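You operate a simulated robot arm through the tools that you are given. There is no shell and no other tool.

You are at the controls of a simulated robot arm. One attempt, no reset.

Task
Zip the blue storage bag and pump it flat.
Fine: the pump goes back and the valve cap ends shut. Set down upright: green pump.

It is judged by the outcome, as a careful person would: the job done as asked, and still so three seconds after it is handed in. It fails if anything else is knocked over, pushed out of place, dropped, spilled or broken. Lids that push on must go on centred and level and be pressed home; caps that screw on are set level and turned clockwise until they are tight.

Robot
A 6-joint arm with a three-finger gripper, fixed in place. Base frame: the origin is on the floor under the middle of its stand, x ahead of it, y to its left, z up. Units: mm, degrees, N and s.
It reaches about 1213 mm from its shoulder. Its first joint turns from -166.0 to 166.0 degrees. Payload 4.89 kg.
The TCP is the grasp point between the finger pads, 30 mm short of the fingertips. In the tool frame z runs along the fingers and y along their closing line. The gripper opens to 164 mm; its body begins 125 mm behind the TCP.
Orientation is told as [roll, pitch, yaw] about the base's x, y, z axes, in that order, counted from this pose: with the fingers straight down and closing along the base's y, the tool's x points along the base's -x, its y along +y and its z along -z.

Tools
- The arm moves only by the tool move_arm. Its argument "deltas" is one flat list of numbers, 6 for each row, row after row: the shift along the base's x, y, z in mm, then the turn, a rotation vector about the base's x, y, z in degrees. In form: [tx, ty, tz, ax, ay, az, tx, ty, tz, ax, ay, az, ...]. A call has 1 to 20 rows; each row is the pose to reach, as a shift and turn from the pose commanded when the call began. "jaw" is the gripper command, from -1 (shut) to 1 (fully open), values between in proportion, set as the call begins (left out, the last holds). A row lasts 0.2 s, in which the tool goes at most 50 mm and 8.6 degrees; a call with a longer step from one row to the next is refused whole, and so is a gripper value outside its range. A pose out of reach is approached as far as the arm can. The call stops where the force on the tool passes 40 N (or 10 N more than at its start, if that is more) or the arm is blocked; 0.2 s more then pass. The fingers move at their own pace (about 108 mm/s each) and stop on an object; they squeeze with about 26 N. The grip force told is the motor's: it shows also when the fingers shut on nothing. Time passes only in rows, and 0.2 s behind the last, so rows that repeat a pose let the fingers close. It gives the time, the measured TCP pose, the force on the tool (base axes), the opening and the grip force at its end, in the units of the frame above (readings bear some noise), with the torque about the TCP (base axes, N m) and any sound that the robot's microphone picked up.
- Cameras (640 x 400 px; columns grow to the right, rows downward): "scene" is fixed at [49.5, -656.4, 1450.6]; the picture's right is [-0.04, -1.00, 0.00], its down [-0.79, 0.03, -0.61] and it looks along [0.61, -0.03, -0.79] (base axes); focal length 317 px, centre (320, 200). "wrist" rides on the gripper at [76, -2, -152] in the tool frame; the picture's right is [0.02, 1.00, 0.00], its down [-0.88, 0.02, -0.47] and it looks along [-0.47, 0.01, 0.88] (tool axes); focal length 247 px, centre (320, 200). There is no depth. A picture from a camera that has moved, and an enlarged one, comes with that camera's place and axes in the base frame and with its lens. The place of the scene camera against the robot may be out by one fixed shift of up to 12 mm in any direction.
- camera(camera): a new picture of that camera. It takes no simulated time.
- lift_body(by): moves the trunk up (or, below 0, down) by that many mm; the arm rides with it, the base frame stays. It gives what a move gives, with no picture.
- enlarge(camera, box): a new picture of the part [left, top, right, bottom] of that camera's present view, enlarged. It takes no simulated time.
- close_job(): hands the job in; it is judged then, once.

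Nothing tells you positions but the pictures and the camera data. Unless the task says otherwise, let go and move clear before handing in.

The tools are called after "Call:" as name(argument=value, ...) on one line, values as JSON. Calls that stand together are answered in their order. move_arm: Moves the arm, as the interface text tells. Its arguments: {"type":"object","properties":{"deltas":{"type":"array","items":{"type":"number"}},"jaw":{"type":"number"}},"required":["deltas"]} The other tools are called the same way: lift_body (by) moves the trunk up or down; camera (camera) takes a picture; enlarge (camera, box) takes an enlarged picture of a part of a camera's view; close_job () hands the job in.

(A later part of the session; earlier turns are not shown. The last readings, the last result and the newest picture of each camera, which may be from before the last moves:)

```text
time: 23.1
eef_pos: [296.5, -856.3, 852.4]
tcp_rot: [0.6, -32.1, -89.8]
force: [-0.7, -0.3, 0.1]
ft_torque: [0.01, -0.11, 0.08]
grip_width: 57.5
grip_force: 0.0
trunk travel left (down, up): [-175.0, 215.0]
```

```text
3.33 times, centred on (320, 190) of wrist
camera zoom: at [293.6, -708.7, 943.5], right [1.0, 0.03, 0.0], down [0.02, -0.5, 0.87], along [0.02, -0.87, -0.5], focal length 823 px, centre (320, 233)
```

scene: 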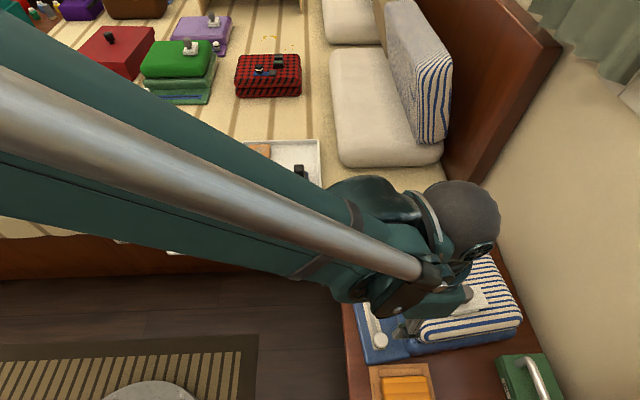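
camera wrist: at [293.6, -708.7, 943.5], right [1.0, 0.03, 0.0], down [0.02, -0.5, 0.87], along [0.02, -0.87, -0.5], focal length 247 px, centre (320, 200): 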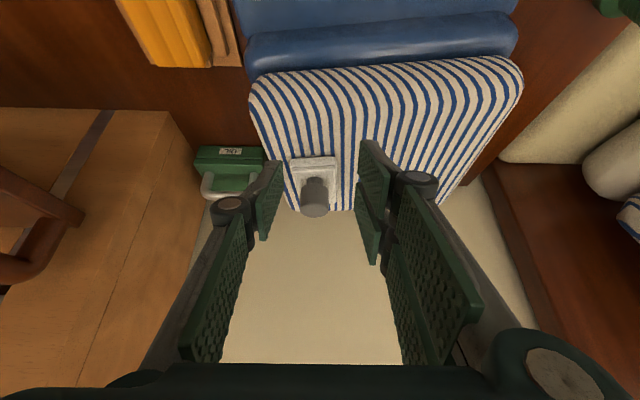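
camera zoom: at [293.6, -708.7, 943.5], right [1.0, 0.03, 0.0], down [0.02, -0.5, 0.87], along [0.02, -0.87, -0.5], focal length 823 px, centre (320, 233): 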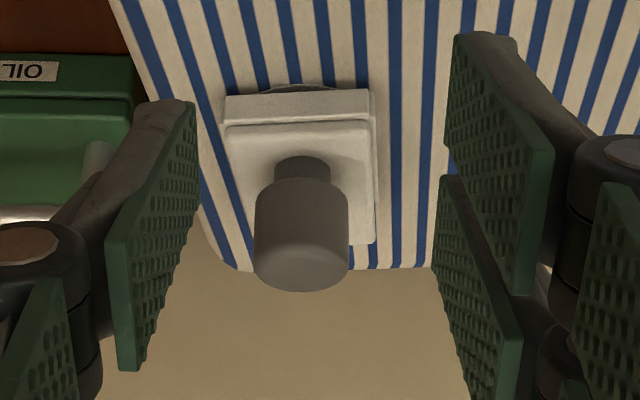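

The lid's lip on the wall side is hidden from here. I'll level, rise, and turn the tool to view the valve from the +x (headboard) side, clear of the cabinet.

Call:
move_arm(deltas=[10, 0, 30, 8, 0, 0, 30, 0, 60, 16, 0, 0, 55, 0, 85, 24, 0, 0, 80, 0, 100, 32, 0, 0])

Call:
move_arm(deltas=[5, 0, 0, 0, 0, -8, 10, 0, 0, 0, 0, -16, 15, 0, 0, 0, 0, -24, 20, 0, 0, 0, 0, -32, 25, 0, 0, 0, 0, -40, 30, 0, 0, 0, 0, -48, 35, 0, 0, 0, 0, -56, 40, 0, 0, 0, 0, -64, 40, 0, 0, 0, 0, -72, 40, 0, 0, 0, 0, -80, 40, 0, 0, 0, 0, -88])

Call:
camera(camera="wrist")

```text
time: 24.1
eef_pos: [374.7, -854.2, 954.4]
tcp_rot: [0.7, 0.0, -89.8]
force: [-0.7, 1.2, 1.2]
ft_torque: [-0.18, -0.17, 0.02]
grip_width: 57.7
grip_force: 0.2
trunk travel left (down, up): [-175.0, 215.0]
```

```text
time: 26.5
eef_pos: [417.5, -854.5, 953.4]
tcp_rot: [0.8, -0.1, -177.8]
force: [-0.1, -0.3, 0.5]
ft_torque: [0.01, 0.03, -0.02]
grip_width: 57.5
grip_force: 0.1
trunk travel left (down, up): [-175.0, 215.0]
```

```text
taken
camera wrist: at [493.7, -846.2, 1106.8], right [0.06, -1.0, 0.01], down [-0.88, -0.05, 0.47], along [-0.47, -0.04, -0.88], focal length 247 px, centre (320, 200)
```

wrist: 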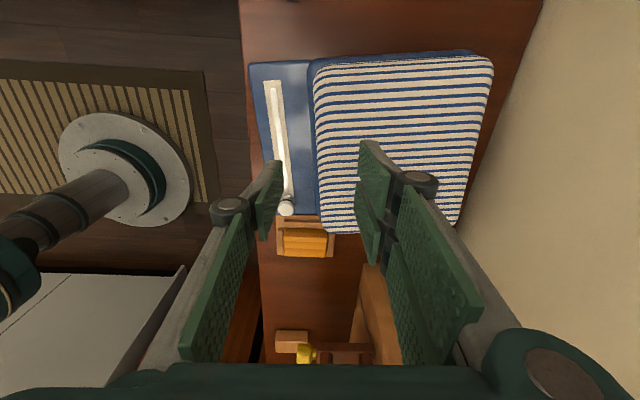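

The round metal item is the robot's own stand. Now tilting to look along -x at the valve.

Call:
move_arm(deltas=[0, -29, -27, 0, 8, 0, 0, -58, -54, 0, 16, 0, -2, -87, -80, 0, 24, 0, -4, -115, -105, 0, 32, 0], jaw=0.8)

Call:
camera(camera="wrist")

Call:
enlarge(camera="wrist", box=[240, 120, 400, 240])

```text
time: 27.5
eef_pos: [412.4, -972.0, 848.1]
tcp_rot: [-0.7, -32.1, -177.5]
force: [-2.0, 0.5, 2.3]
ft_torque: [-0.16, -0.37, 0.11]
grip_width: 147.5
grip_force: 0.1
trunk travel left (down, up): [-175.0, 215.0]
```

```text
taken
camera wrist: at [558.9, -963.4, 939.0], right [0.06, -1.0, -0.02], down [-0.49, -0.05, 0.87], along [-0.87, -0.04, -0.5], focal length 247 px, centre (320, 200)
```

wrist: 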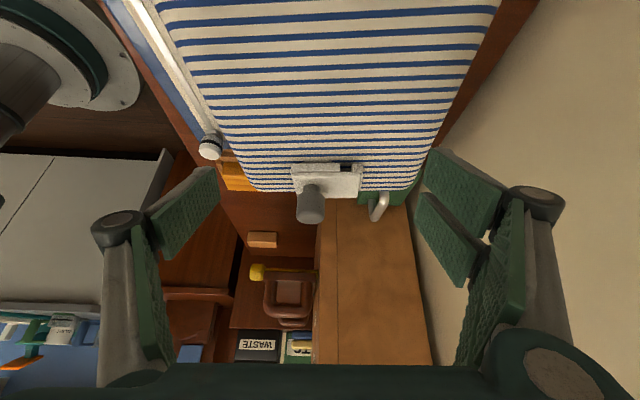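

```text
3.33 times, centred on (320, 180) of wrist
camera zoom: at [558.9, -963.4, 939.0], right [0.06, -1.0, -0.02], down [-0.49, -0.05, 0.87], along [-0.87, -0.04, -0.5], focal length 823 px, centre (320, 267)
```

zoom: 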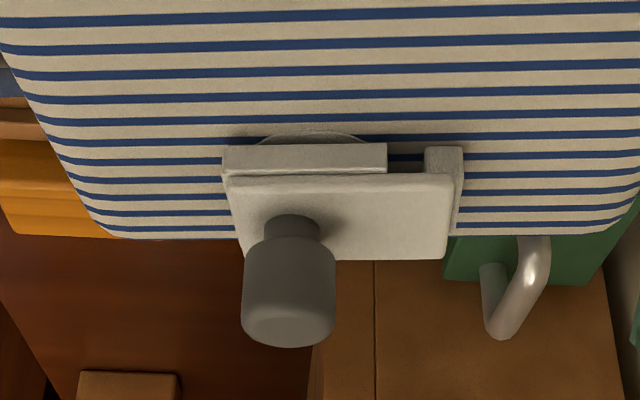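

Now it's clear: the lid is a flap hinged on a post along its wall-side (-y) edge (hinge near y≈-1019, z≈758), with the knob (top ≈(293,-965,809)) above the valve base. Pushing the knob up and toward -y along an arc should flip it open; I'll level the tool, close the fingers and position on the room side of the knob.

Call:
move_arm(deltas=[-15, 15, 20, 0, -8, 0, -30, 30, 35, 0, -16, 0, -45, 45, 50, 0, -24, 0, -60, 67, 60, 0, -32, 0], jaw=-1)

Call:
move_arm(deltas=[-20, 0, -20, 0, 0, 0, -40, 0, -40, 0, 0, 0, -58, 0, -60, 0, 0, 0, -58, 0, -78, 0, 0, 0])

Call:
camera(camera="wrist")

Call:
camera(camera="scene")

```text
time: 28.5
eef_pos: [353.6, -902.9, 907.2]
tcp_rot: [0.7, 0.1, -177.7]
force: [0.7, -0.1, -1.2]
ft_torque: [0.05, 0.25, 0.01]
grip_width: 0.0
grip_force: 25.8
trunk travel left (down, up): [-175.0, 215.0]
```

```text
time: 29.5
eef_pos: [292.8, -902.8, 830.4]
tcp_rot: [0.7, 0.0, -177.7]
force: [-0.7, -0.2, -0.3]
ft_torque: [0.01, -0.01, 0.04]
grip_width: 0.1
grip_force: 26.6
trunk travel left (down, up): [-175.0, 215.0]
```

```text
taken
camera wrist: at [371.4, -894.2, 983.0], right [0.06, -1.0, 0.01], down [-0.88, -0.05, 0.47], along [-0.47, -0.04, -0.88], focal length 247 px, centre (320, 200)
```

wrist: 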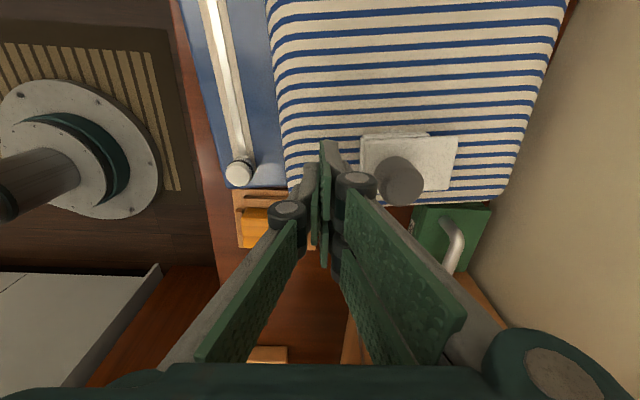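

```text
taken
```

scene: 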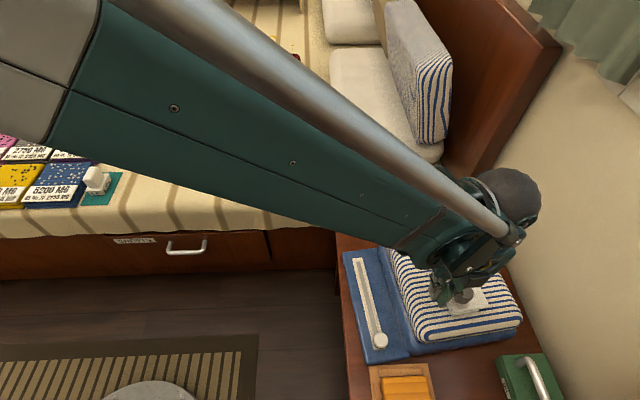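

Closed fist is on the room side of the knob. I'll push it gently along the start of the hinge arc (about 20°) and watch force.

Call:
move_arm(deltas=[0, -11, -5, 0, 0, 0, 0, -22, -10, 0, 0, 0, 0, -30, -8, 0, 0, 0, 0, -33, -3.3, 0, 0, 0, 0, -36.7, 2.3, 0, 0, 0, 0, -40.8, 7.5, 0, 0, 0, 0, -45.4, 12.3, 0, 0, 0])

Call:
camera(camera="wrist")

Call:
enlarge(camera="wrist", box=[260, 90, 500, 240])

```text
time: 31.1
eef_pos: [294.8, -948.1, 842.3]
tcp_rot: [0.8, -0.1, -177.8]
force: [-0.6, 2.9, 1.8]
ft_torque: [0.06, -0.04, -0.03]
grip_width: 0.0
grip_force: 25.8
trunk travel left (down, up): [-175.0, 215.0]
```

```text
taken
camera wrist: at [372.4, -940.3, 996.4], right [0.06, -1.0, 0.01], down [-0.88, -0.05, 0.47], along [-0.47, -0.04, -0.88], focal length 247 px, centre (320, 200)
```

wrist: 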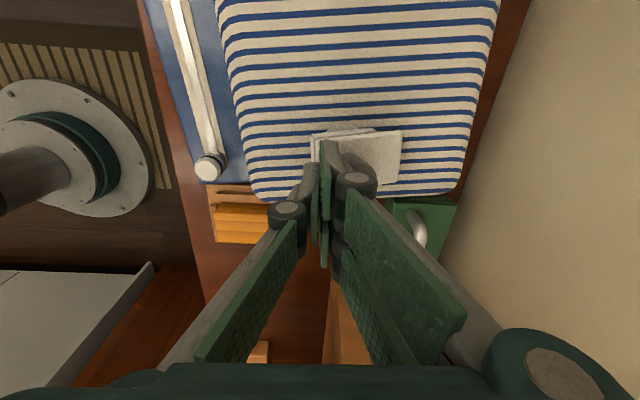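

```text
2.67 times, centred on (380, 165) of wrist
camera zoom: at [372.4, -940.3, 996.4], right [0.06, -1.0, 0.01], down [-0.88, -0.05, 0.47], along [-0.47, -0.04, -0.88], focal length 659 px, centre (160, 293)
```

zoom: 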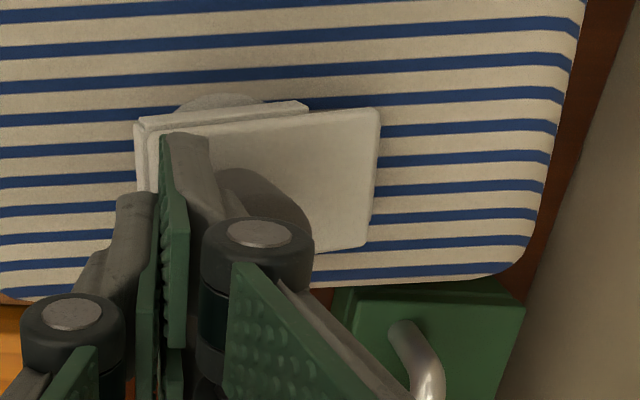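

Low force so far. Checking the scene view to see whether the flap has begun lifting.

Call:
enlarge(camera="scene", box=[410, 240, 530, 340])

Call:
enlarge(camera="wrist", box=[300, 110, 420, 210])

```text
4.00 times, centred on (470, 290) of scene
camera zoom: at [49.5, -656.4, 1450.6], right [-0.04, -1.0, 0.0], down [-0.79, 0.03, -0.61], along [0.61, -0.03, -0.79], focal length 1268 px, centre (-280, -160)
```

zoom: 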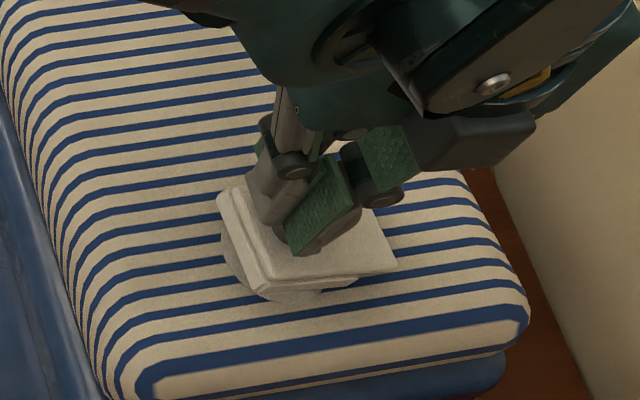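

```text
4.00 times, centred on (360, 160) of wrist
camera zoom: at [372.4, -940.3, 996.4], right [0.06, -1.0, 0.01], down [-0.88, -0.05, 0.47], along [-0.47, -0.04, -0.88], focal length 988 px, centre (160, 360)
```

zoom: 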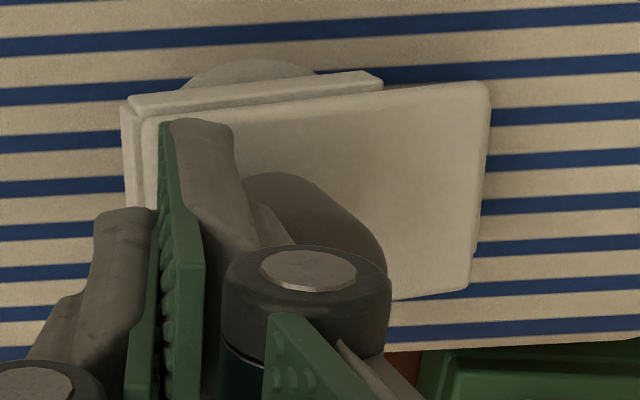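

The "base" plug appears to lift with the lid off a round valve disc, with a small force, so the flap is opening as a hinge. Continuing along the arc.

Call:
move_arm(deltas=[0, -5, 4.3, 0, 0, 0, 0, -10.3, 8.3, 0, 0, 0, 0, -16, 11.7, 0, 0, 0, 0, -21.9, 14.7, 0, 0, 0, 0, -28, 17.1, 0, 0, 0, 0, -34.4, 19, 0, 0, 0])

Call:
enlarge(camera="scene", box=[410, 240, 530, 340])

Call:
enlarge(camera="wrist", box=[260, 90, 500, 240])

```text
time: 32.5
eef_pos: [294.6, -982.1, 862.7]
tcp_rot: [0.7, 0.0, -177.7]
force: [2.8, 1.9, 2.8]
ft_torque: [-0.01, -0.08, 0.03]
grip_width: 0.0
grip_force: 26.1
trunk travel left (down, up): [-175.0, 215.0]
```

```text
4.00 times, centred on (470, 290) of scene
camera zoom: at [49.5, -656.4, 1450.6], right [-0.04, -1.0, 0.0], down [-0.79, 0.03, -0.61], along [0.61, -0.03, -0.79], focal length 1268 px, centre (-280, -160)
```

zoom: 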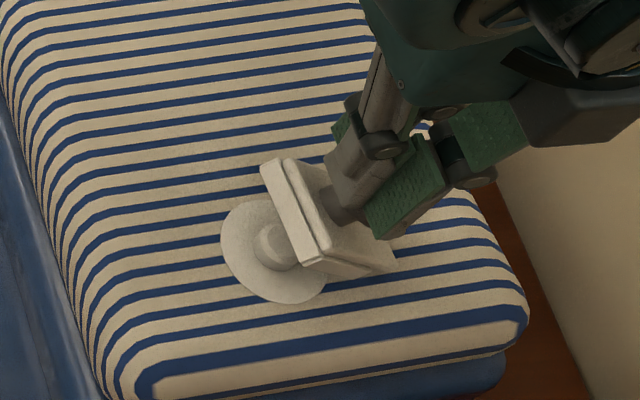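

```text
2.67 times, centred on (380, 165) of wrist
camera zoom: at [372.0, -974.2, 1016.6], right [0.06, -1.0, 0.01], down [-0.88, -0.05, 0.47], along [-0.47, -0.04, -0.88], focal length 659 px, centre (160, 293)
```

zoom: 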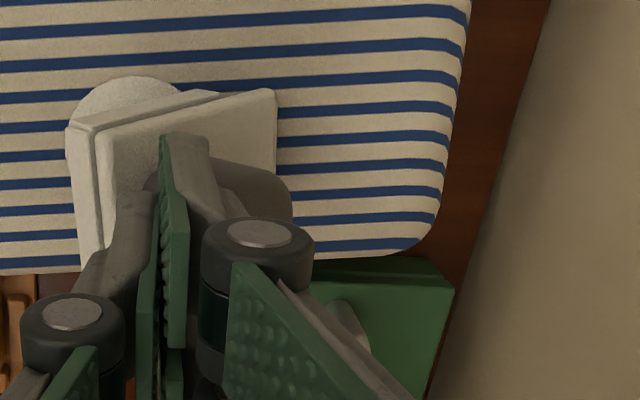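

The flap is opening to about 50°, revealing a round valve disc with a nub. Continuing past vertical.

Call:
move_arm(deltas=[0, -6.5, 2, 0, 0, 0, 0, -13, 3.5, 0, 0, 0, 0, -20, 5, 0, 0, 0, 0, -26, 6, 0, 0, 0])

Call:
enlarge(camera="scene", box=[410, 240, 530, 340])

Call:
enlarge(camera="wrist", box=[260, 90, 500, 240])

```text
time: 33.5
eef_pos: [295.0, -1008.8, 868.0]
tcp_rot: [0.7, 0.0, -177.8]
force: [1.7, 0.3, 3.6]
ft_torque: [-0.01, -0.04, -0.04]
grip_width: 0.3
grip_force: 26.1
trunk travel left (down, up): [-175.0, 215.0]
```

```text
4.00 times, centred on (470, 290) of scene
camera zoom: at [49.5, -656.4, 1450.6], right [-0.04, -1.0, 0.0], down [-0.79, 0.03, -0.61], along [0.61, -0.03, -0.79], focal length 1268 px, centre (-280, -160)
```

zoom: 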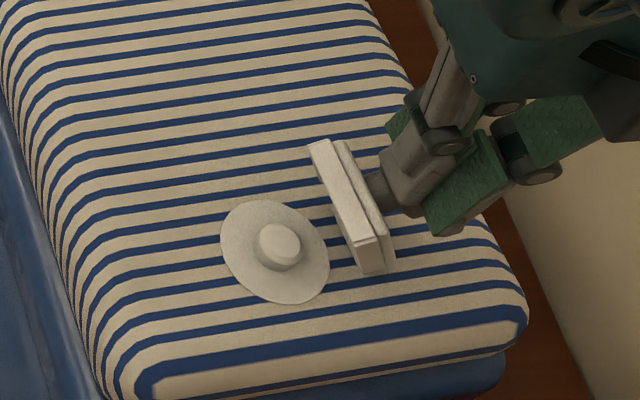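

```text
2.67 times, centred on (380, 165) of wrist
camera zoom: at [370.9, -1000.4, 1021.4], right [0.06, -1.0, 0.01], down [-0.88, -0.05, 0.47], along [-0.47, -0.04, -0.88], focal length 659 px, centre (160, 293)
```

zoom: 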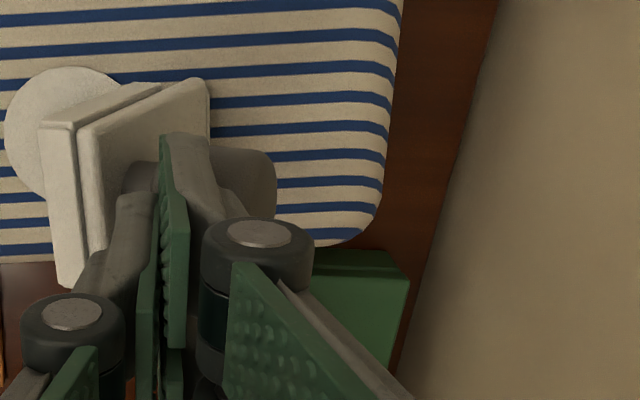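

Flap is near 80°. A bit further, then I'll see whether it stays open.

Call:
move_arm(deltas=[0, -6, 2, 0, 0, 0, 0, -12, 2, 0, 0, 0, 0, -18, 1, 0, 0, 0, 0, -24, 0, 0, 0, 0])

Call:
enlarge(camera="scene", box=[410, 240, 530, 340])

Call:
enlarge(camera="wrist", box=[260, 90, 500, 240])

```text
time: 34.5
eef_pos: [294.4, -1031.2, 868.1]
tcp_rot: [0.7, 0.0, -177.8]
force: [-0.1, -0.2, 0.6]
ft_torque: [-0.06, 0.01, -0.02]
grip_width: 0.2
grip_force: 26.3
trunk travel left (down, up): [-175.0, 215.0]
```

```text
4.00 times, centred on (470, 290) of scene
camera zoom: at [49.5, -656.4, 1450.6], right [-0.04, -1.0, 0.0], down [-0.79, 0.03, -0.61], along [0.61, -0.03, -0.79], focal length 1268 px, centre (-280, -160)
```

zoom: 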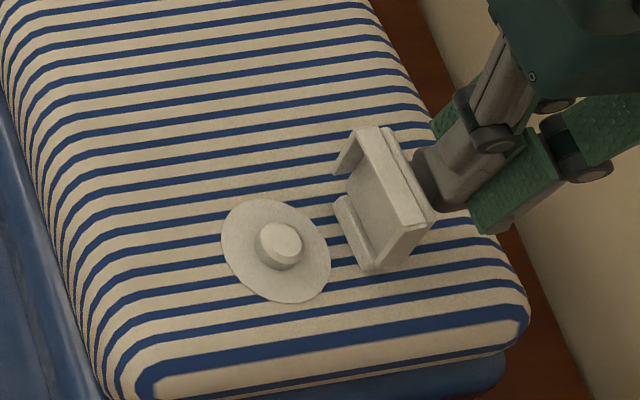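

```text
2.67 times, centred on (380, 165) of wrist
camera zoom: at [371.0, -1023.8, 1021.2], right [0.06, -1.0, 0.01], down [-0.88, -0.05, 0.47], along [-0.47, -0.04, -0.88], focal length 659 px, centre (160, 293)
```

zoom: 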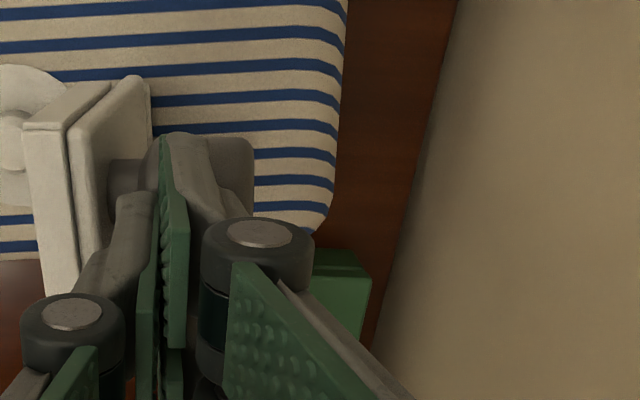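

The flap is at about 95°, a hollow hinged cap over the nub. I'll lift straight up and check that it stays open on its own.

Call:
move_arm(deltas=[0, 0, 20, 0, 0, 0, 0, 0, 50, 0, 0, 0, 0, 20, 80, 0, 0, 0, 0, 65, 100, 0, 0, 0, 0, 110, 110, 0, 0, 0, 0, 155, 115, 0, 0, 0])

Call:
enlarge(camera="scene", box=[410, 240, 530, 340])

Call:
camera(camera="wrist")

Call:
enlarge(camera="wrist", box=[310, 90, 470, 210])

```text
time: 35.9
eef_pos: [294.2, -877.7, 983.3]
tcp_rot: [0.6, -0.1, -177.7]
force: [0.0, -1.5, -0.9]
ft_torque: [0.23, -0.01, -0.01]
grip_width: 0.0
grip_force: 26.2
trunk travel left (down, up): [-175.0, 215.0]
```

```text
4.00 times, centred on (470, 290) of scene
camera zoom: at [49.5, -656.4, 1450.6], right [-0.04, -1.0, 0.0], down [-0.79, 0.03, -0.61], along [0.61, -0.03, -0.79], focal length 1268 px, centre (-280, -160)
```

zoom: 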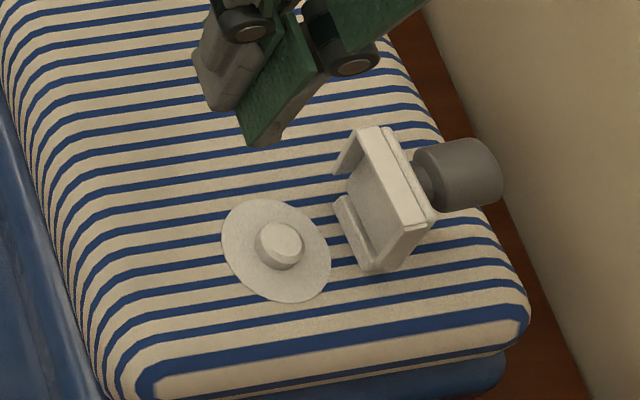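

```text
taken
camera wrist: at [371.1, -870.2, 1136.7], right [0.06, -1.0, 0.01], down [-0.88, -0.05, 0.47], along [-0.47, -0.04, -0.88], focal length 247 px, centre (320, 200)
```

wrist: 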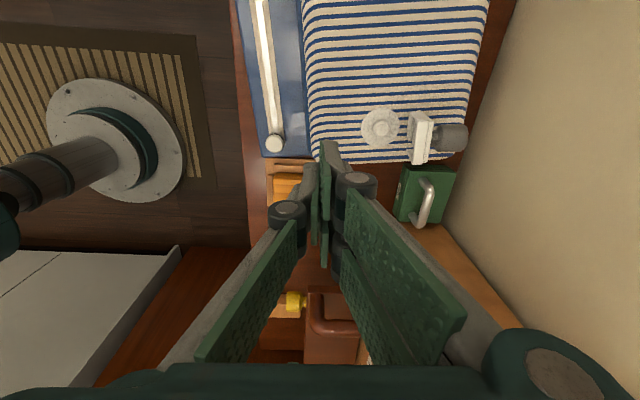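

```text
3.33 times, centred on (390, 150) of wrist
camera zoom: at [371.1, -870.2, 1136.7], right [0.06, -1.0, 0.01], down [-0.88, -0.05, 0.47], along [-0.47, -0.04, -0.88], focal length 823 px, centre (87, 367)
```

zoom: 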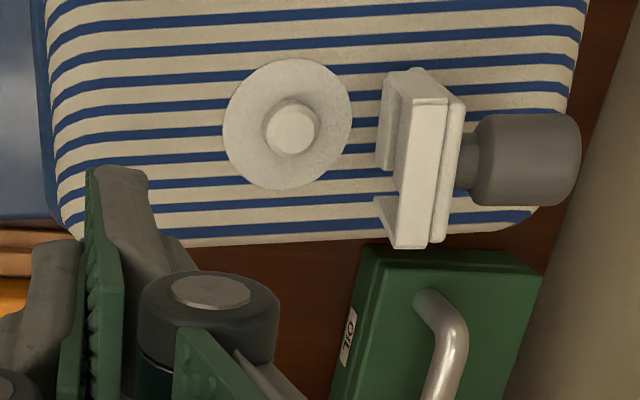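

The cap stays open, exposing a disc with a central nub at about (296,-969). The cap's rim leans close over the nub, so I'll gently push it further open with the closed fist from the room side.

Call:
move_arm(deltas=[3, -10, -40, 0, 0, 0, 3, -20, -85, 0, 0, 0, 3, -35, -120, 0, 0, 0, 3, -47, -136, 0, 0, 0, 3, -62, -136, 0, 0, 0, 3, -77, -136, 0, 0, 0, 3, -90, -136, 0, 0, 0])

Call:
enlarge(camera="scene", box=[410, 240, 530, 340])

Call:
enlarge(camera="wrist", box=[260, 90, 500, 240])

```text
time: 37.5
eef_pos: [297.8, -966.9, 846.4]
tcp_rot: [0.7, 0.1, -177.8]
force: [-0.5, 0.8, 1.2]
ft_torque: [-0.04, -0.04, -0.03]
grip_width: 0.3
grip_force: 26.5
trunk travel left (down, up): [-175.0, 215.0]
```

```text
4.00 times, centred on (470, 290) of scene
camera zoom: at [49.5, -656.4, 1450.6], right [-0.04, -1.0, 0.0], down [-0.79, 0.03, -0.61], along [0.61, -0.03, -0.79], focal length 1268 px, centre (-280, -160)
```

zoom: 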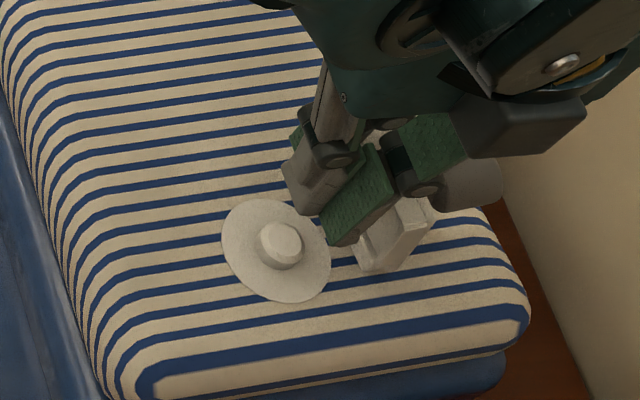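

```text
2.67 times, centred on (380, 165) of wrist
camera zoom: at [375.2, -958.9, 1000.4], right [0.06, -1.0, 0.01], down [-0.88, -0.05, 0.47], along [-0.47, -0.04, -0.88], focal length 659 px, centre (160, 293)
```

zoom: 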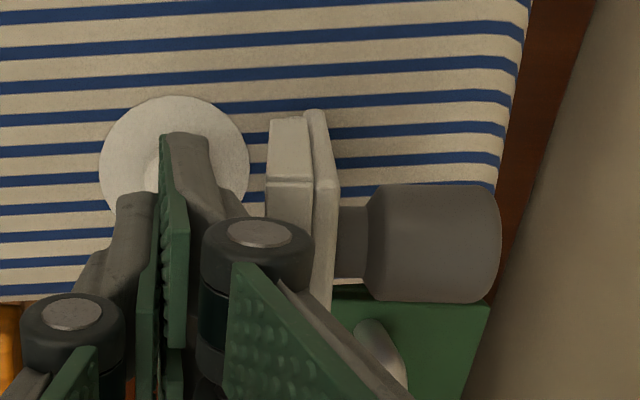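

Still a small gap to the cap. Continuing the push slowly toward -y.

Call:
move_arm(deltas=[0, -6, 0, 0, 0, 0, 0, -12, 0, 0, 0, 0, 0, -18, 0, 0, 0, 0, 0, -24, 0, 0, 0, 0, 0, -30, 0, 0, 0, 0])

Call:
enlarge(camera="wrist", box=[260, 90, 500, 240])

```text
time: 38.7
eef_pos: [297.0, -997.0, 845.3]
tcp_rot: [0.7, 0.0, -177.8]
force: [0.3, -0.9, -0.1]
ft_torque: [-0.03, -0.01, -0.01]
grip_width: 0.2
grip_force: 26.4
trunk travel left (down, up): [-175.0, 215.0]
```

```text
2.67 times, centred on (380, 165) of wrist
camera zoom: at [374.9, -989.4, 999.8], right [0.06, -1.0, 0.01], down [-0.88, -0.05, 0.47], along [-0.47, -0.04, -0.88], focal length 659 px, centre (160, 293)
```

zoom: 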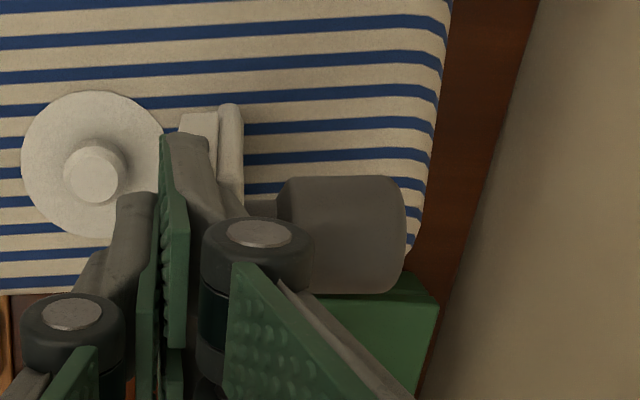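

No contact force yet; the finger may be inside the hollow of the cap. Continuing in small steps.

Call:
move_arm(deltas=[0, -5, 0, 0, 0, 0, 0, -10, 0, 0, 0, 0, 0, -15, 0, 0, 0, 0, 0, -20, 0, 0, 0, 0])

Call:
enlarge(camera="wrist", box=[260, 90, 500, 240])

Call:
enlarge(camera="scene", box=[410, 240, 530, 340])

```text
time: 39.7
eef_pos: [296.8, -1018.1, 846.2]
tcp_rot: [0.6, 0.0, -177.6]
force: [-0.8, 4.7, 1.1]
ft_torque: [0.14, -0.03, 0.16]
grip_width: 0.0
grip_force: 26.3
trunk travel left (down, up): [-175.0, 215.0]
```

```text
2.67 times, centred on (380, 165) of wrist
camera zoom: at [374.4, -1008.8, 999.9], right [0.06, -1.0, 0.01], down [-0.88, -0.05, 0.47], along [-0.47, -0.04, -0.88], focal length 659 px, centre (160, 293)
```

zoom: 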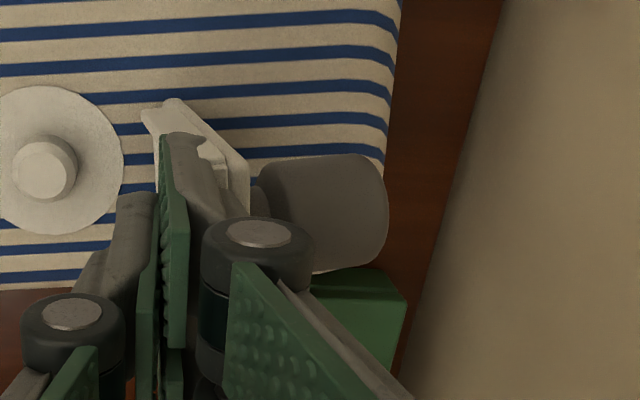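

```text
4.00 times, centred on (470, 290) of scene
camera zoom: at [49.5, -656.4, 1450.6], right [-0.04, -1.0, 0.0], down [-0.79, 0.03, -0.61], along [0.61, -0.03, -0.79], focal length 1268 px, centre (-280, -160)
```

zoom: 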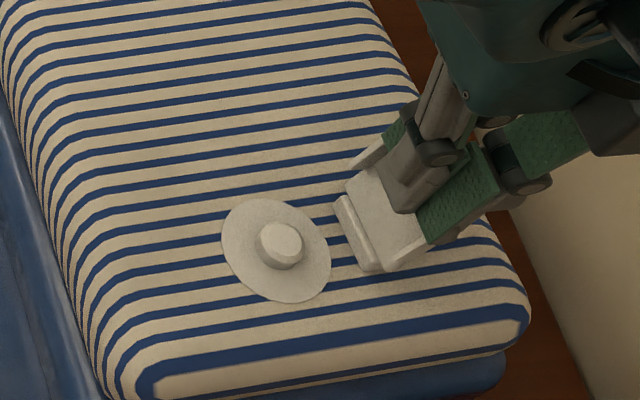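

The cap is rotating further open with light friction. A little more, then back off.

Call:
move_arm(deltas=[0, -5, -2, 0, 0, 0, 0, -10, -4, 0, 0, 0, 0, -15, -6, 0, 0, 0, 0, -15, -6, 0, 0, 0])

Call:
enlarge(camera="scene", box=[410, 240, 530, 340])

```text
time: 40.7
eef_pos: [297.3, -1032.0, 840.1]
tcp_rot: [0.7, -0.1, -177.8]
force: [-0.4, 6.0, 3.7]
ft_torque: [0.07, -0.11, 0.15]
grip_width: 0.0
grip_force: 25.6
trunk travel left (down, up): [-175.0, 215.0]
```

```text
4.00 times, centred on (470, 290) of scene
camera zoom: at [49.5, -656.4, 1450.6], right [-0.04, -1.0, 0.0], down [-0.79, 0.03, -0.61], along [0.61, -0.03, -0.79], focal length 1268 px, centre (-280, -160)
```

zoom: 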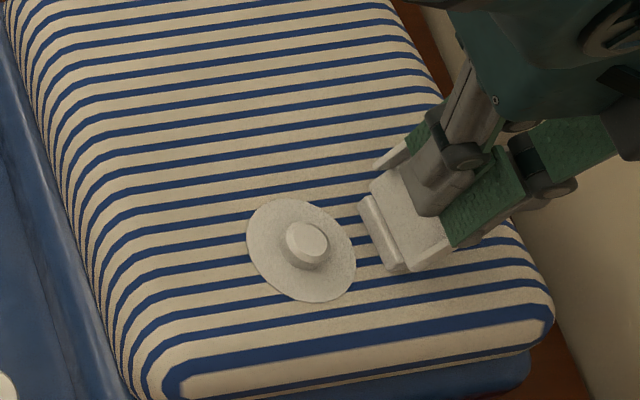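

The bag itself slid a little toward the wall during that last push — the cap had reached its limit. I'll back off at once and compare the bag's position with the original view.

Call:
move_arm(deltas=[0, 6, 0, 0, 0, 0, 0, 20, 20, 0, 0, 0, 0, 50, 60, 0, 0, 0, 0, 90, 85, 0, 0, 0, 0, 135, 100, 0, 0, 0, 0, 180, 110, 0, 0, 0, 0, 225, 120, 0, 0, 0])

Call:
enlarge(camera="scene", box=[330, 220, 430, 370])

Call:
enlarge(camera="scene", box=[330, 180, 570, 400])

Call:
camera(camera="scene")

```text
time: 42.3
eef_pos: [297.6, -807.5, 962.7]
tcp_rot: [0.7, 0.0, -177.9]
force: [-0.2, -1.5, -1.4]
ft_torque: [0.32, 0.01, 0.01]
grip_width: 0.0
grip_force: 26.3
trunk travel left (down, up): [-175.0, 215.0]
```

```text
2.67 times, centred on (380, 295) of scene
camera zoom: at [49.5, -656.4, 1450.6], right [-0.04, -1.0, 0.0], down [-0.79, 0.03, -0.61], along [0.61, -0.03, -0.79], focal length 846 px, centre (160, -53)
```

zoom: 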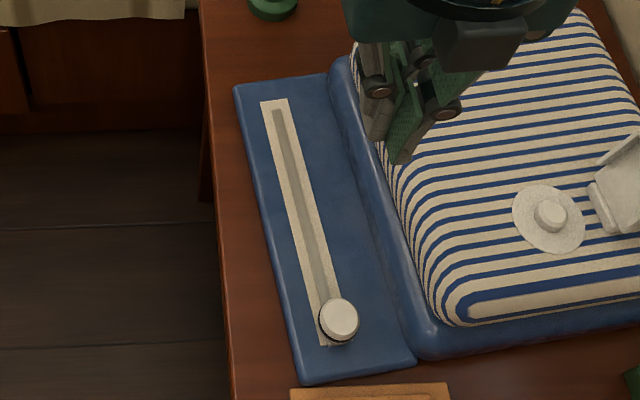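

```text
1.82 times, centred on (450, 290) of scene
camera zoom: at [49.5, -656.4, 1450.6], right [-0.04, -1.0, 0.0], down [-0.79, 0.03, -0.61], along [0.61, -0.03, -0.79], focal length 576 px, centre (84, 36)
```

zoom: 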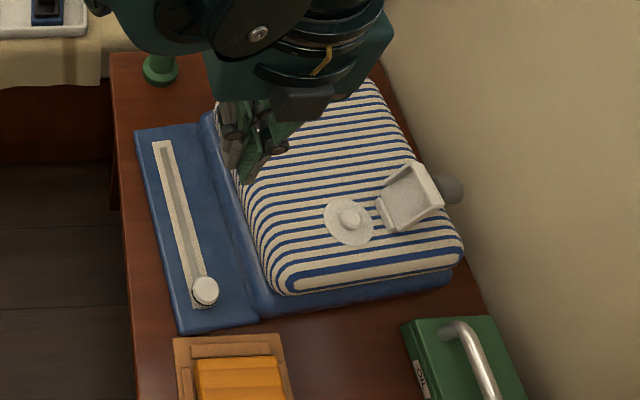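

```text
taken
```

scene: 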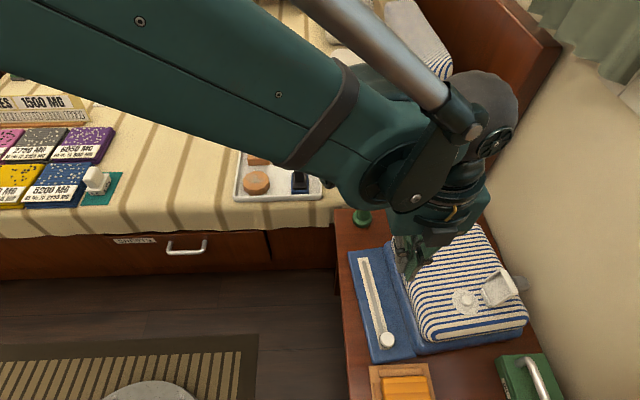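

The bag has shifted roughly 20 mm from where it began (it slides easily), so I'll keep forces low from here. Cap is open about 115°. Next is the pump: I'll move out and turn the tool back to -90° to look at it.

Call:
move_arm(deltas=[30, 10, 0, 0, 0, 8, 60, 20, 0, 0, 0, 16, 90, 30, 0, 0, 0, 24, 120, 40, 0, 0, 0, 32, 150, 45, 0, 0, 0, 40, 180, 45, 0, 0, 0, 48, 210, 45, 0, 0, 0, 56, 230, 45, 0, 0, 0, 64, 240, 45, 0, 0, 0, 72, 240, 45, 0, 0, 0, 80, 240, 45, 0, 0, 0, 88], jaw=0.3)

Call:
camera(camera="wrist")

Call:
camera(camera="scene")

```text
time: 44.7
eef_pos: [536.3, -761.6, 960.6]
tcp_rot: [0.7, 0.1, -89.6]
force: [0.4, -0.2, 0.0]
ft_torque: [0.01, 0.01, 0.01]
grip_width: 106.6
grip_force: 0.1
trunk travel left (down, up): [-175.0, 215.0]
```

```text
taken
camera wrist: at [534.7, -684.2, 1114.0], right [1.0, 0.03, 0.01], down [0.02, -0.88, 0.47], along [0.02, -0.47, -0.88], focal length 247 px, centre (320, 200)
```

wrist: 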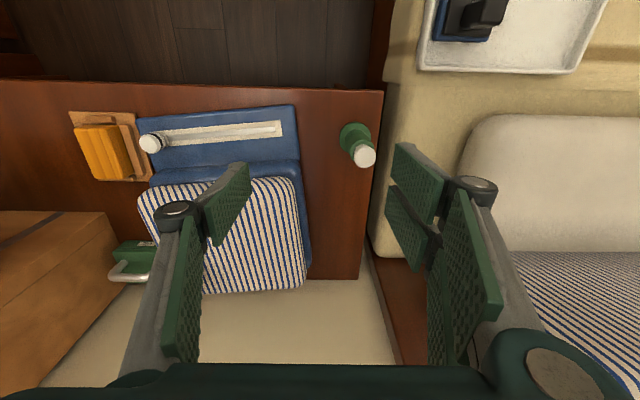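

```text
taken
```

scene: 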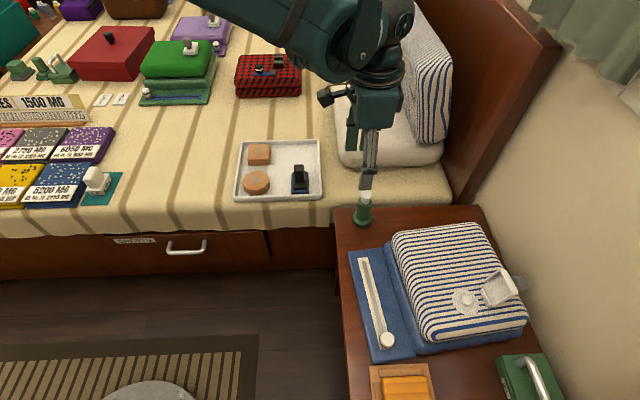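

The pump stands at about (615,-813), 110 mm tall with a white plunger on top. I'll move above it for a close look before grasping the green body.

Call:
move_arm(deltas=[20, -13, -33, 0, 0, 0, 40, -26, -66, 0, 0, 0, 60, -39, -99, 0, 0, 0, 79, -51, -130, 0, 0, 0])

Call:
camera(camera="wrist")

Call:
enlarge(camera="wrist", box=[240, 80, 400, 200])

Call:
enlarge(camera="scene", box=[320, 160, 420, 240])

```text
time: 45.7
eef_pos: [616.5, -814.2, 832.1]
tcp_rot: [0.7, 0.0, -89.8]
force: [-1.4, 1.7, 1.1]
ft_torque: [-0.16, -0.09, -0.01]
grip_width: 106.7
grip_force: 0.1
trunk travel left (down, up): [-175.0, 215.0]
```

```text
taken
camera wrist: at [614.0, -735.8, 985.4], right [1.0, 0.03, 0.01], down [0.02, -0.88, 0.47], along [0.02, -0.47, -0.88], focal length 247 px, centre (320, 200)
```

wrist: 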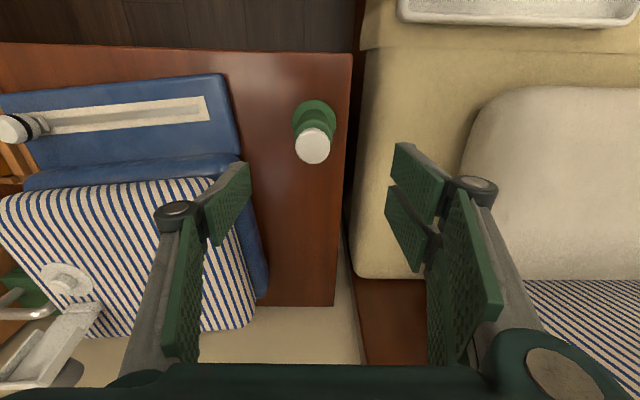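

```text
3.33 times, centred on (320, 140) of wrist
camera zoom: at [614.0, -735.8, 985.4], right [1.0, 0.03, 0.01], down [0.02, -0.88, 0.47], along [0.02, -0.47, -0.88], focal length 823 px, centre (320, 400)
```

zoom: 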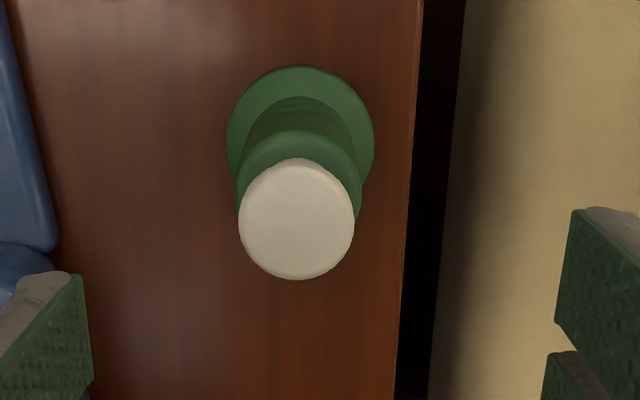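

```text
5.00 times, centred on (370, 200) of scene
camera zoom: at [49.5, -656.4, 1450.6], right [-0.04, -1.0, 0.0], down [-0.79, 0.03, -0.61], along [0.61, -0.03, -0.79], focal length 1586 px, centre (70, 200)
```

zoom: 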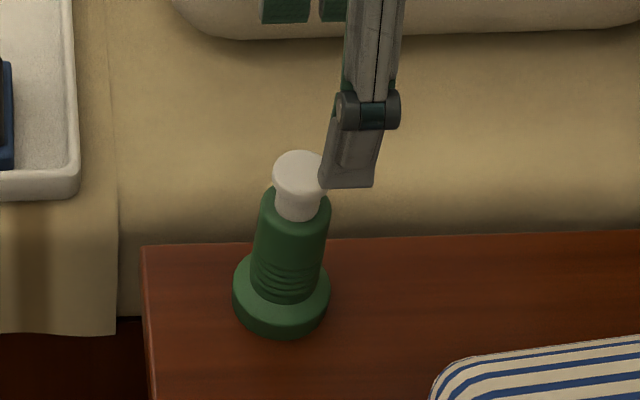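

The scene view shows the pump clearly: flanged base (~60 mm), ribbed body (~47 mm), white plunger; about 130 mm tall around (610,-805). I'll descend partway with the fingers straddling it and verify.

Call:
move_arm(deltas=[-5.5, 8, -20, 0, 0, 0, -5.5, 8, -50, 0, 0, 0, -5.5, 8, -80, 0, 0, 0], jaw=0.1)

Call:
camera(camera="wrist")

Call:
enlarge(camera="scene", box=[320, 160, 420, 240])

```text
time: 46.5
eef_pos: [612.2, -804.2, 751.2]
tcp_rot: [0.7, 0.0, -89.8]
force: [-0.7, 0.3, 1.8]
ft_torque: [-0.14, -0.09, 0.02]
grip_width: 90.1
grip_force: 0.2
trunk travel left (down, up): [-175.0, 215.0]
```

```text
taken
camera wrist: at [609.3, -727.4, 904.9], right [1.0, 0.03, 0.01], down [0.02, -0.88, 0.47], along [0.02, -0.47, -0.88], focal length 247 px, centre (320, 200)
```

wrist: 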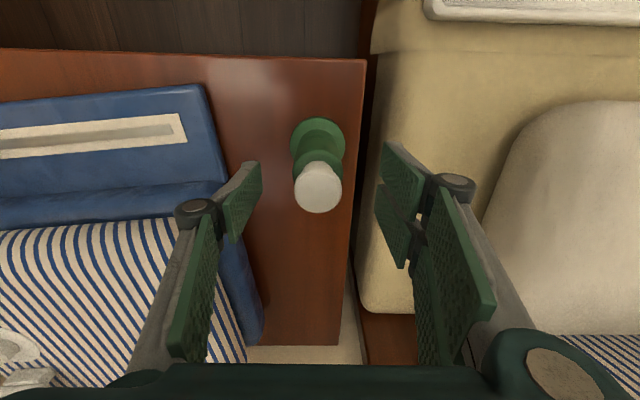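

```text
5.00 times, centred on (370, 200) of scene
camera zoom: at [49.5, -656.4, 1450.6], right [-0.04, -1.0, 0.0], down [-0.79, 0.03, -0.61], along [0.61, -0.03, -0.79], focal length 1586 px, centre (70, 200)
```

zoom: 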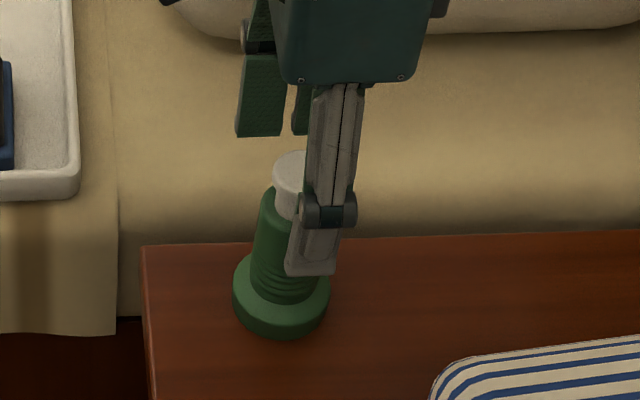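

Pump axis is at about (610,-803), top near z≈745, aligned with the gripper. Lowering to the smooth upper body and closing.

Call:
move_arm(deltas=[-1.5, 1, -20, 0, 0, 0, -1.5, 1, -40, 0, 0, 0, -1.5, 1, -61, 0, 0, 0])

Call:
enlarge(camera="scene", box=[320, 160, 420, 240])

Call:
camera(camera="wrist")

```text
time: 47.3
eef_pos: [608.7, -805.1, 688.6]
tcp_rot: [0.6, 0.0, -89.8]
force: [-0.8, 0.9, 0.5]
ft_torque: [-0.08, -0.04, -0.01]
grip_width: 90.2
grip_force: 0.1
trunk travel left (down, up): [-175.0, 215.0]
```

```text
5.00 times, centred on (370, 200) of scene
camera zoom: at [49.5, -656.4, 1450.6], right [-0.04, -1.0, 0.0], down [-0.79, 0.03, -0.61], along [0.61, -0.03, -0.79], focal length 1586 px, centre (70, 200)
```

zoom: 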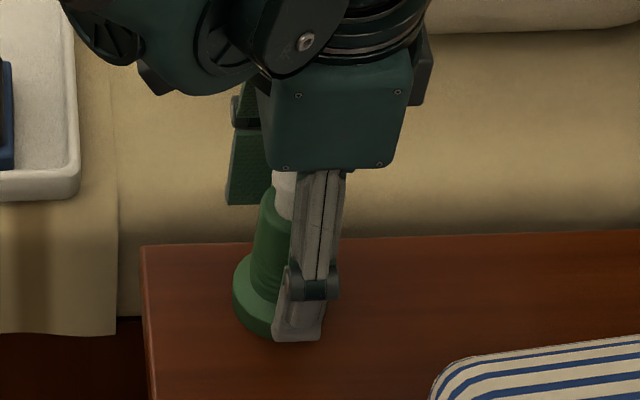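

```text
taken
camera wrist: at [606.3, -726.4, 842.4], right [1.0, 0.03, 0.01], down [0.02, -0.88, 0.47], along [0.02, -0.47, -0.88], focal length 247 px, centre (320, 200)
```

wrist: 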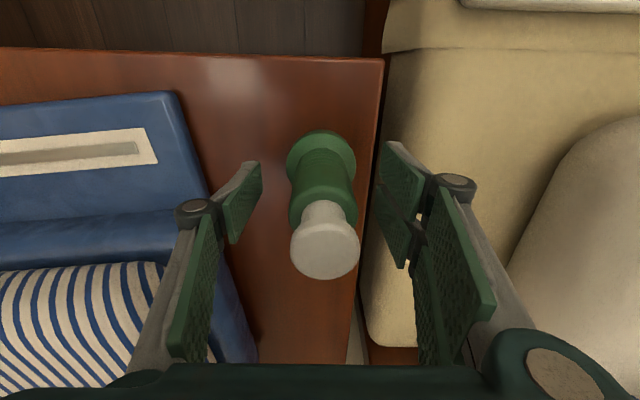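

The body is between the pads, well centred. Closing on the pump.

Call:
move_arm(deltas=[1.5, 0, 0, 0, 0, 0, 1.5, 0, 0, 0, 0, 0, 1.5, 0, 0, 0, 0, 0, 1.5, 0, 0, 0, 0, 0], jaw=-1)

Call:
camera(camera="wrist")

Call:
enlarge(camera="scene", box=[320, 160, 420, 240])

```text
time: 48.3
eef_pos: [610.5, -804.1, 689.4]
tcp_rot: [0.7, 0.0, -89.8]
force: [0.0, 0.5, 0.2]
ft_torque: [0.03, 0.01, 0.01]
grip_width: 50.2
grip_force: 26.2
trunk travel left (down, up): [-175.0, 215.0]
```

```text
taken
camera wrist: at [608.2, -726.6, 842.7], right [1.0, 0.03, 0.01], down [0.02, -0.88, 0.47], along [0.02, -0.47, -0.88], focal length 247 px, centre (320, 200)
```

wrist: 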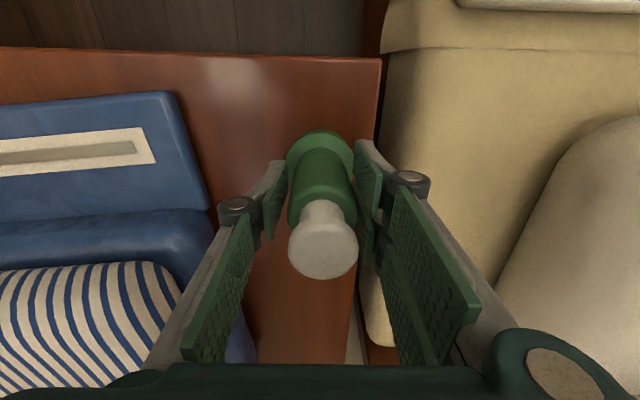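

```text
5.00 times, centred on (370, 200) of scene
camera zoom: at [49.5, -656.4, 1450.6], right [-0.04, -1.0, 0.0], down [-0.79, 0.03, -0.61], along [0.61, -0.03, -0.79], focal length 1586 px, centre (70, 200)
```

zoom: 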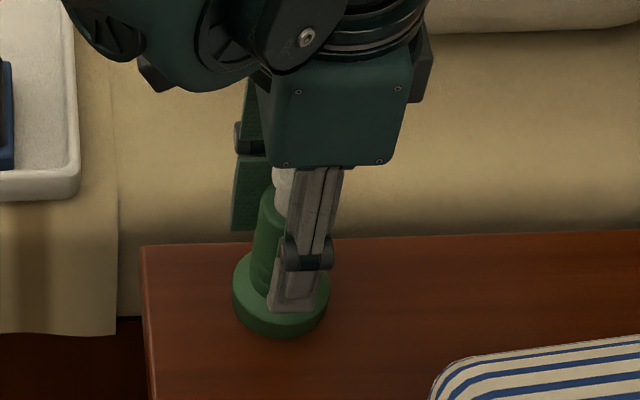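

Pump gripped (50 mm). Its home grip pose is (610.5,-804.1,689.4). Lifting straight up.

Call:
move_arm(deltas=[0, 0, 15, 0, 0, 0, 0, 0, 50, 0, 0, 0, 0, 0, 95, 0, 0, 0, 0, 0, 140, 0, 0, 0, 0, 0, 185, 0, 0, 0, 0, 0, 230, 0, 0, 0, 0, 0, 270, 0, 0, 0])

Call:
camera(camera="scene")

Call:
camera(camera="wrist")

```text
time: 49.9
eef_pos: [610.4, -803.2, 960.4]
tcp_rot: [0.7, 0.1, -89.8]
force: [0.2, -1.2, -2.1]
ft_torque: [0.11, 0.08, 0.0]
grip_width: 50.2
grip_force: 26.0
trunk travel left (down, up): [-175.0, 215.0]
```

```text
taken
```

scene: 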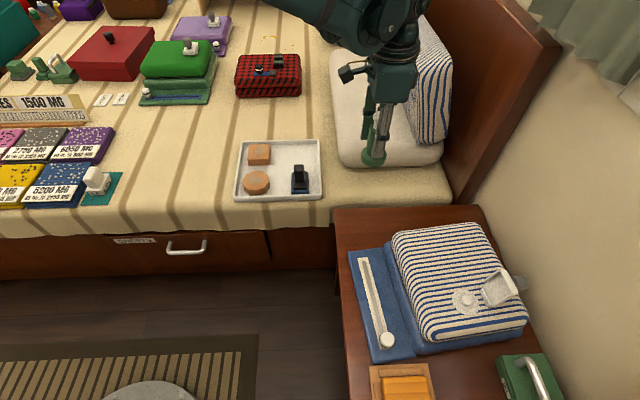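

```text
taken
camera wrist: at [607.8, -726.9, 1113.8], right [1.0, 0.03, 0.01], down [0.02, -0.88, 0.47], along [0.02, -0.47, -0.88], focal length 247 px, centre (320, 200)
```

wrist: 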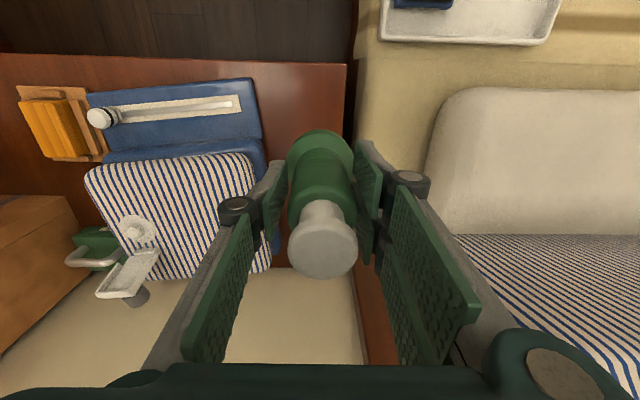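

Pump lifted cleanly. Moving toward the valve at height, stopping short so the camera can see the nub beside the held pump.

Call:
move_arm(deltas=[-32, -29, 0, 0, 0, 0, -64, -58, 0, 0, 0, 0, -96, -87, 0, 0, 0, 0, -128, -116, 0, 0, 0, 0, -160, -146, 0, 0, 0, 0])

Call:
camera(camera="wrist")

Call:
enlarge(camera="wrist", box=[160, 100, 280, 200])

Call:
enlarge(camera="scene", box=[410, 240, 530, 340])

```text
time: 51.1
eef_pos: [451.6, -949.4, 959.6]
tcp_rot: [0.5, 0.0, -89.7]
force: [2.0, 0.8, -1.6]
ft_torque: [-0.12, 0.21, -0.02]
grip_width: 50.2
grip_force: 26.0
trunk travel left (down, up): [-175.0, 215.0]
```

```text
taken
camera wrist: at [449.1, -871.2, 1112.6], right [1.0, 0.03, 0.01], down [0.02, -0.88, 0.47], along [0.02, -0.47, -0.88], focal length 247 px, centre (320, 200)
```

wrist: 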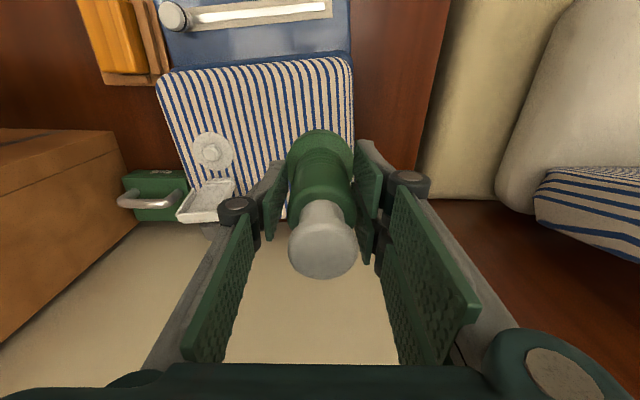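

```text
4.00 times, centred on (220, 150) of wrist
camera zoom: at [449.1, -871.2, 1112.6], right [1.0, 0.03, 0.01], down [0.02, -0.88, 0.47], along [0.02, -0.47, -0.88], focal length 988 px, centre (720, 400)
```

zoom: 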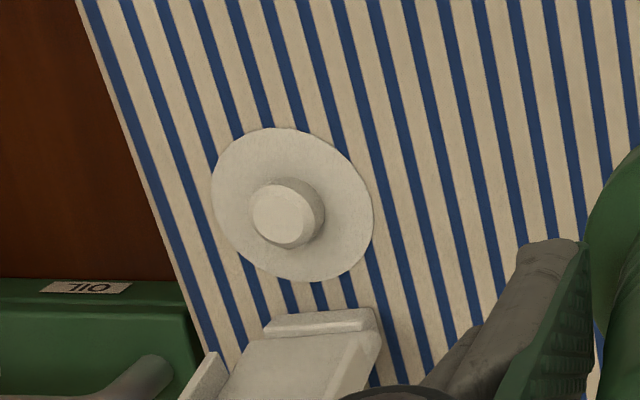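

```text
4.00 times, centred on (470, 290) of scene
camera zoom: at [49.5, -656.4, 1450.6], right [-0.04, -1.0, 0.0], down [-0.79, 0.03, -0.61], along [0.61, -0.03, -0.79], focal length 1268 px, centre (-280, -160)
```

zoom: 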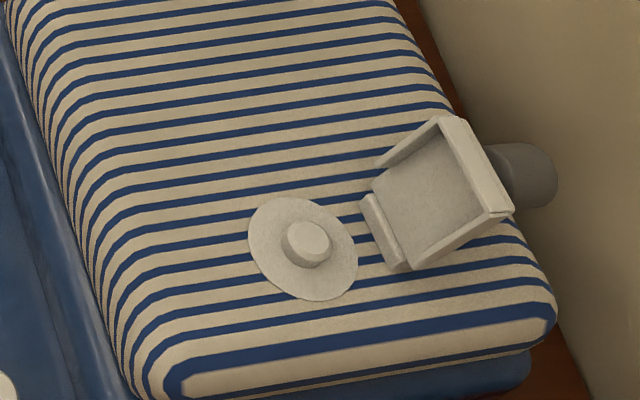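

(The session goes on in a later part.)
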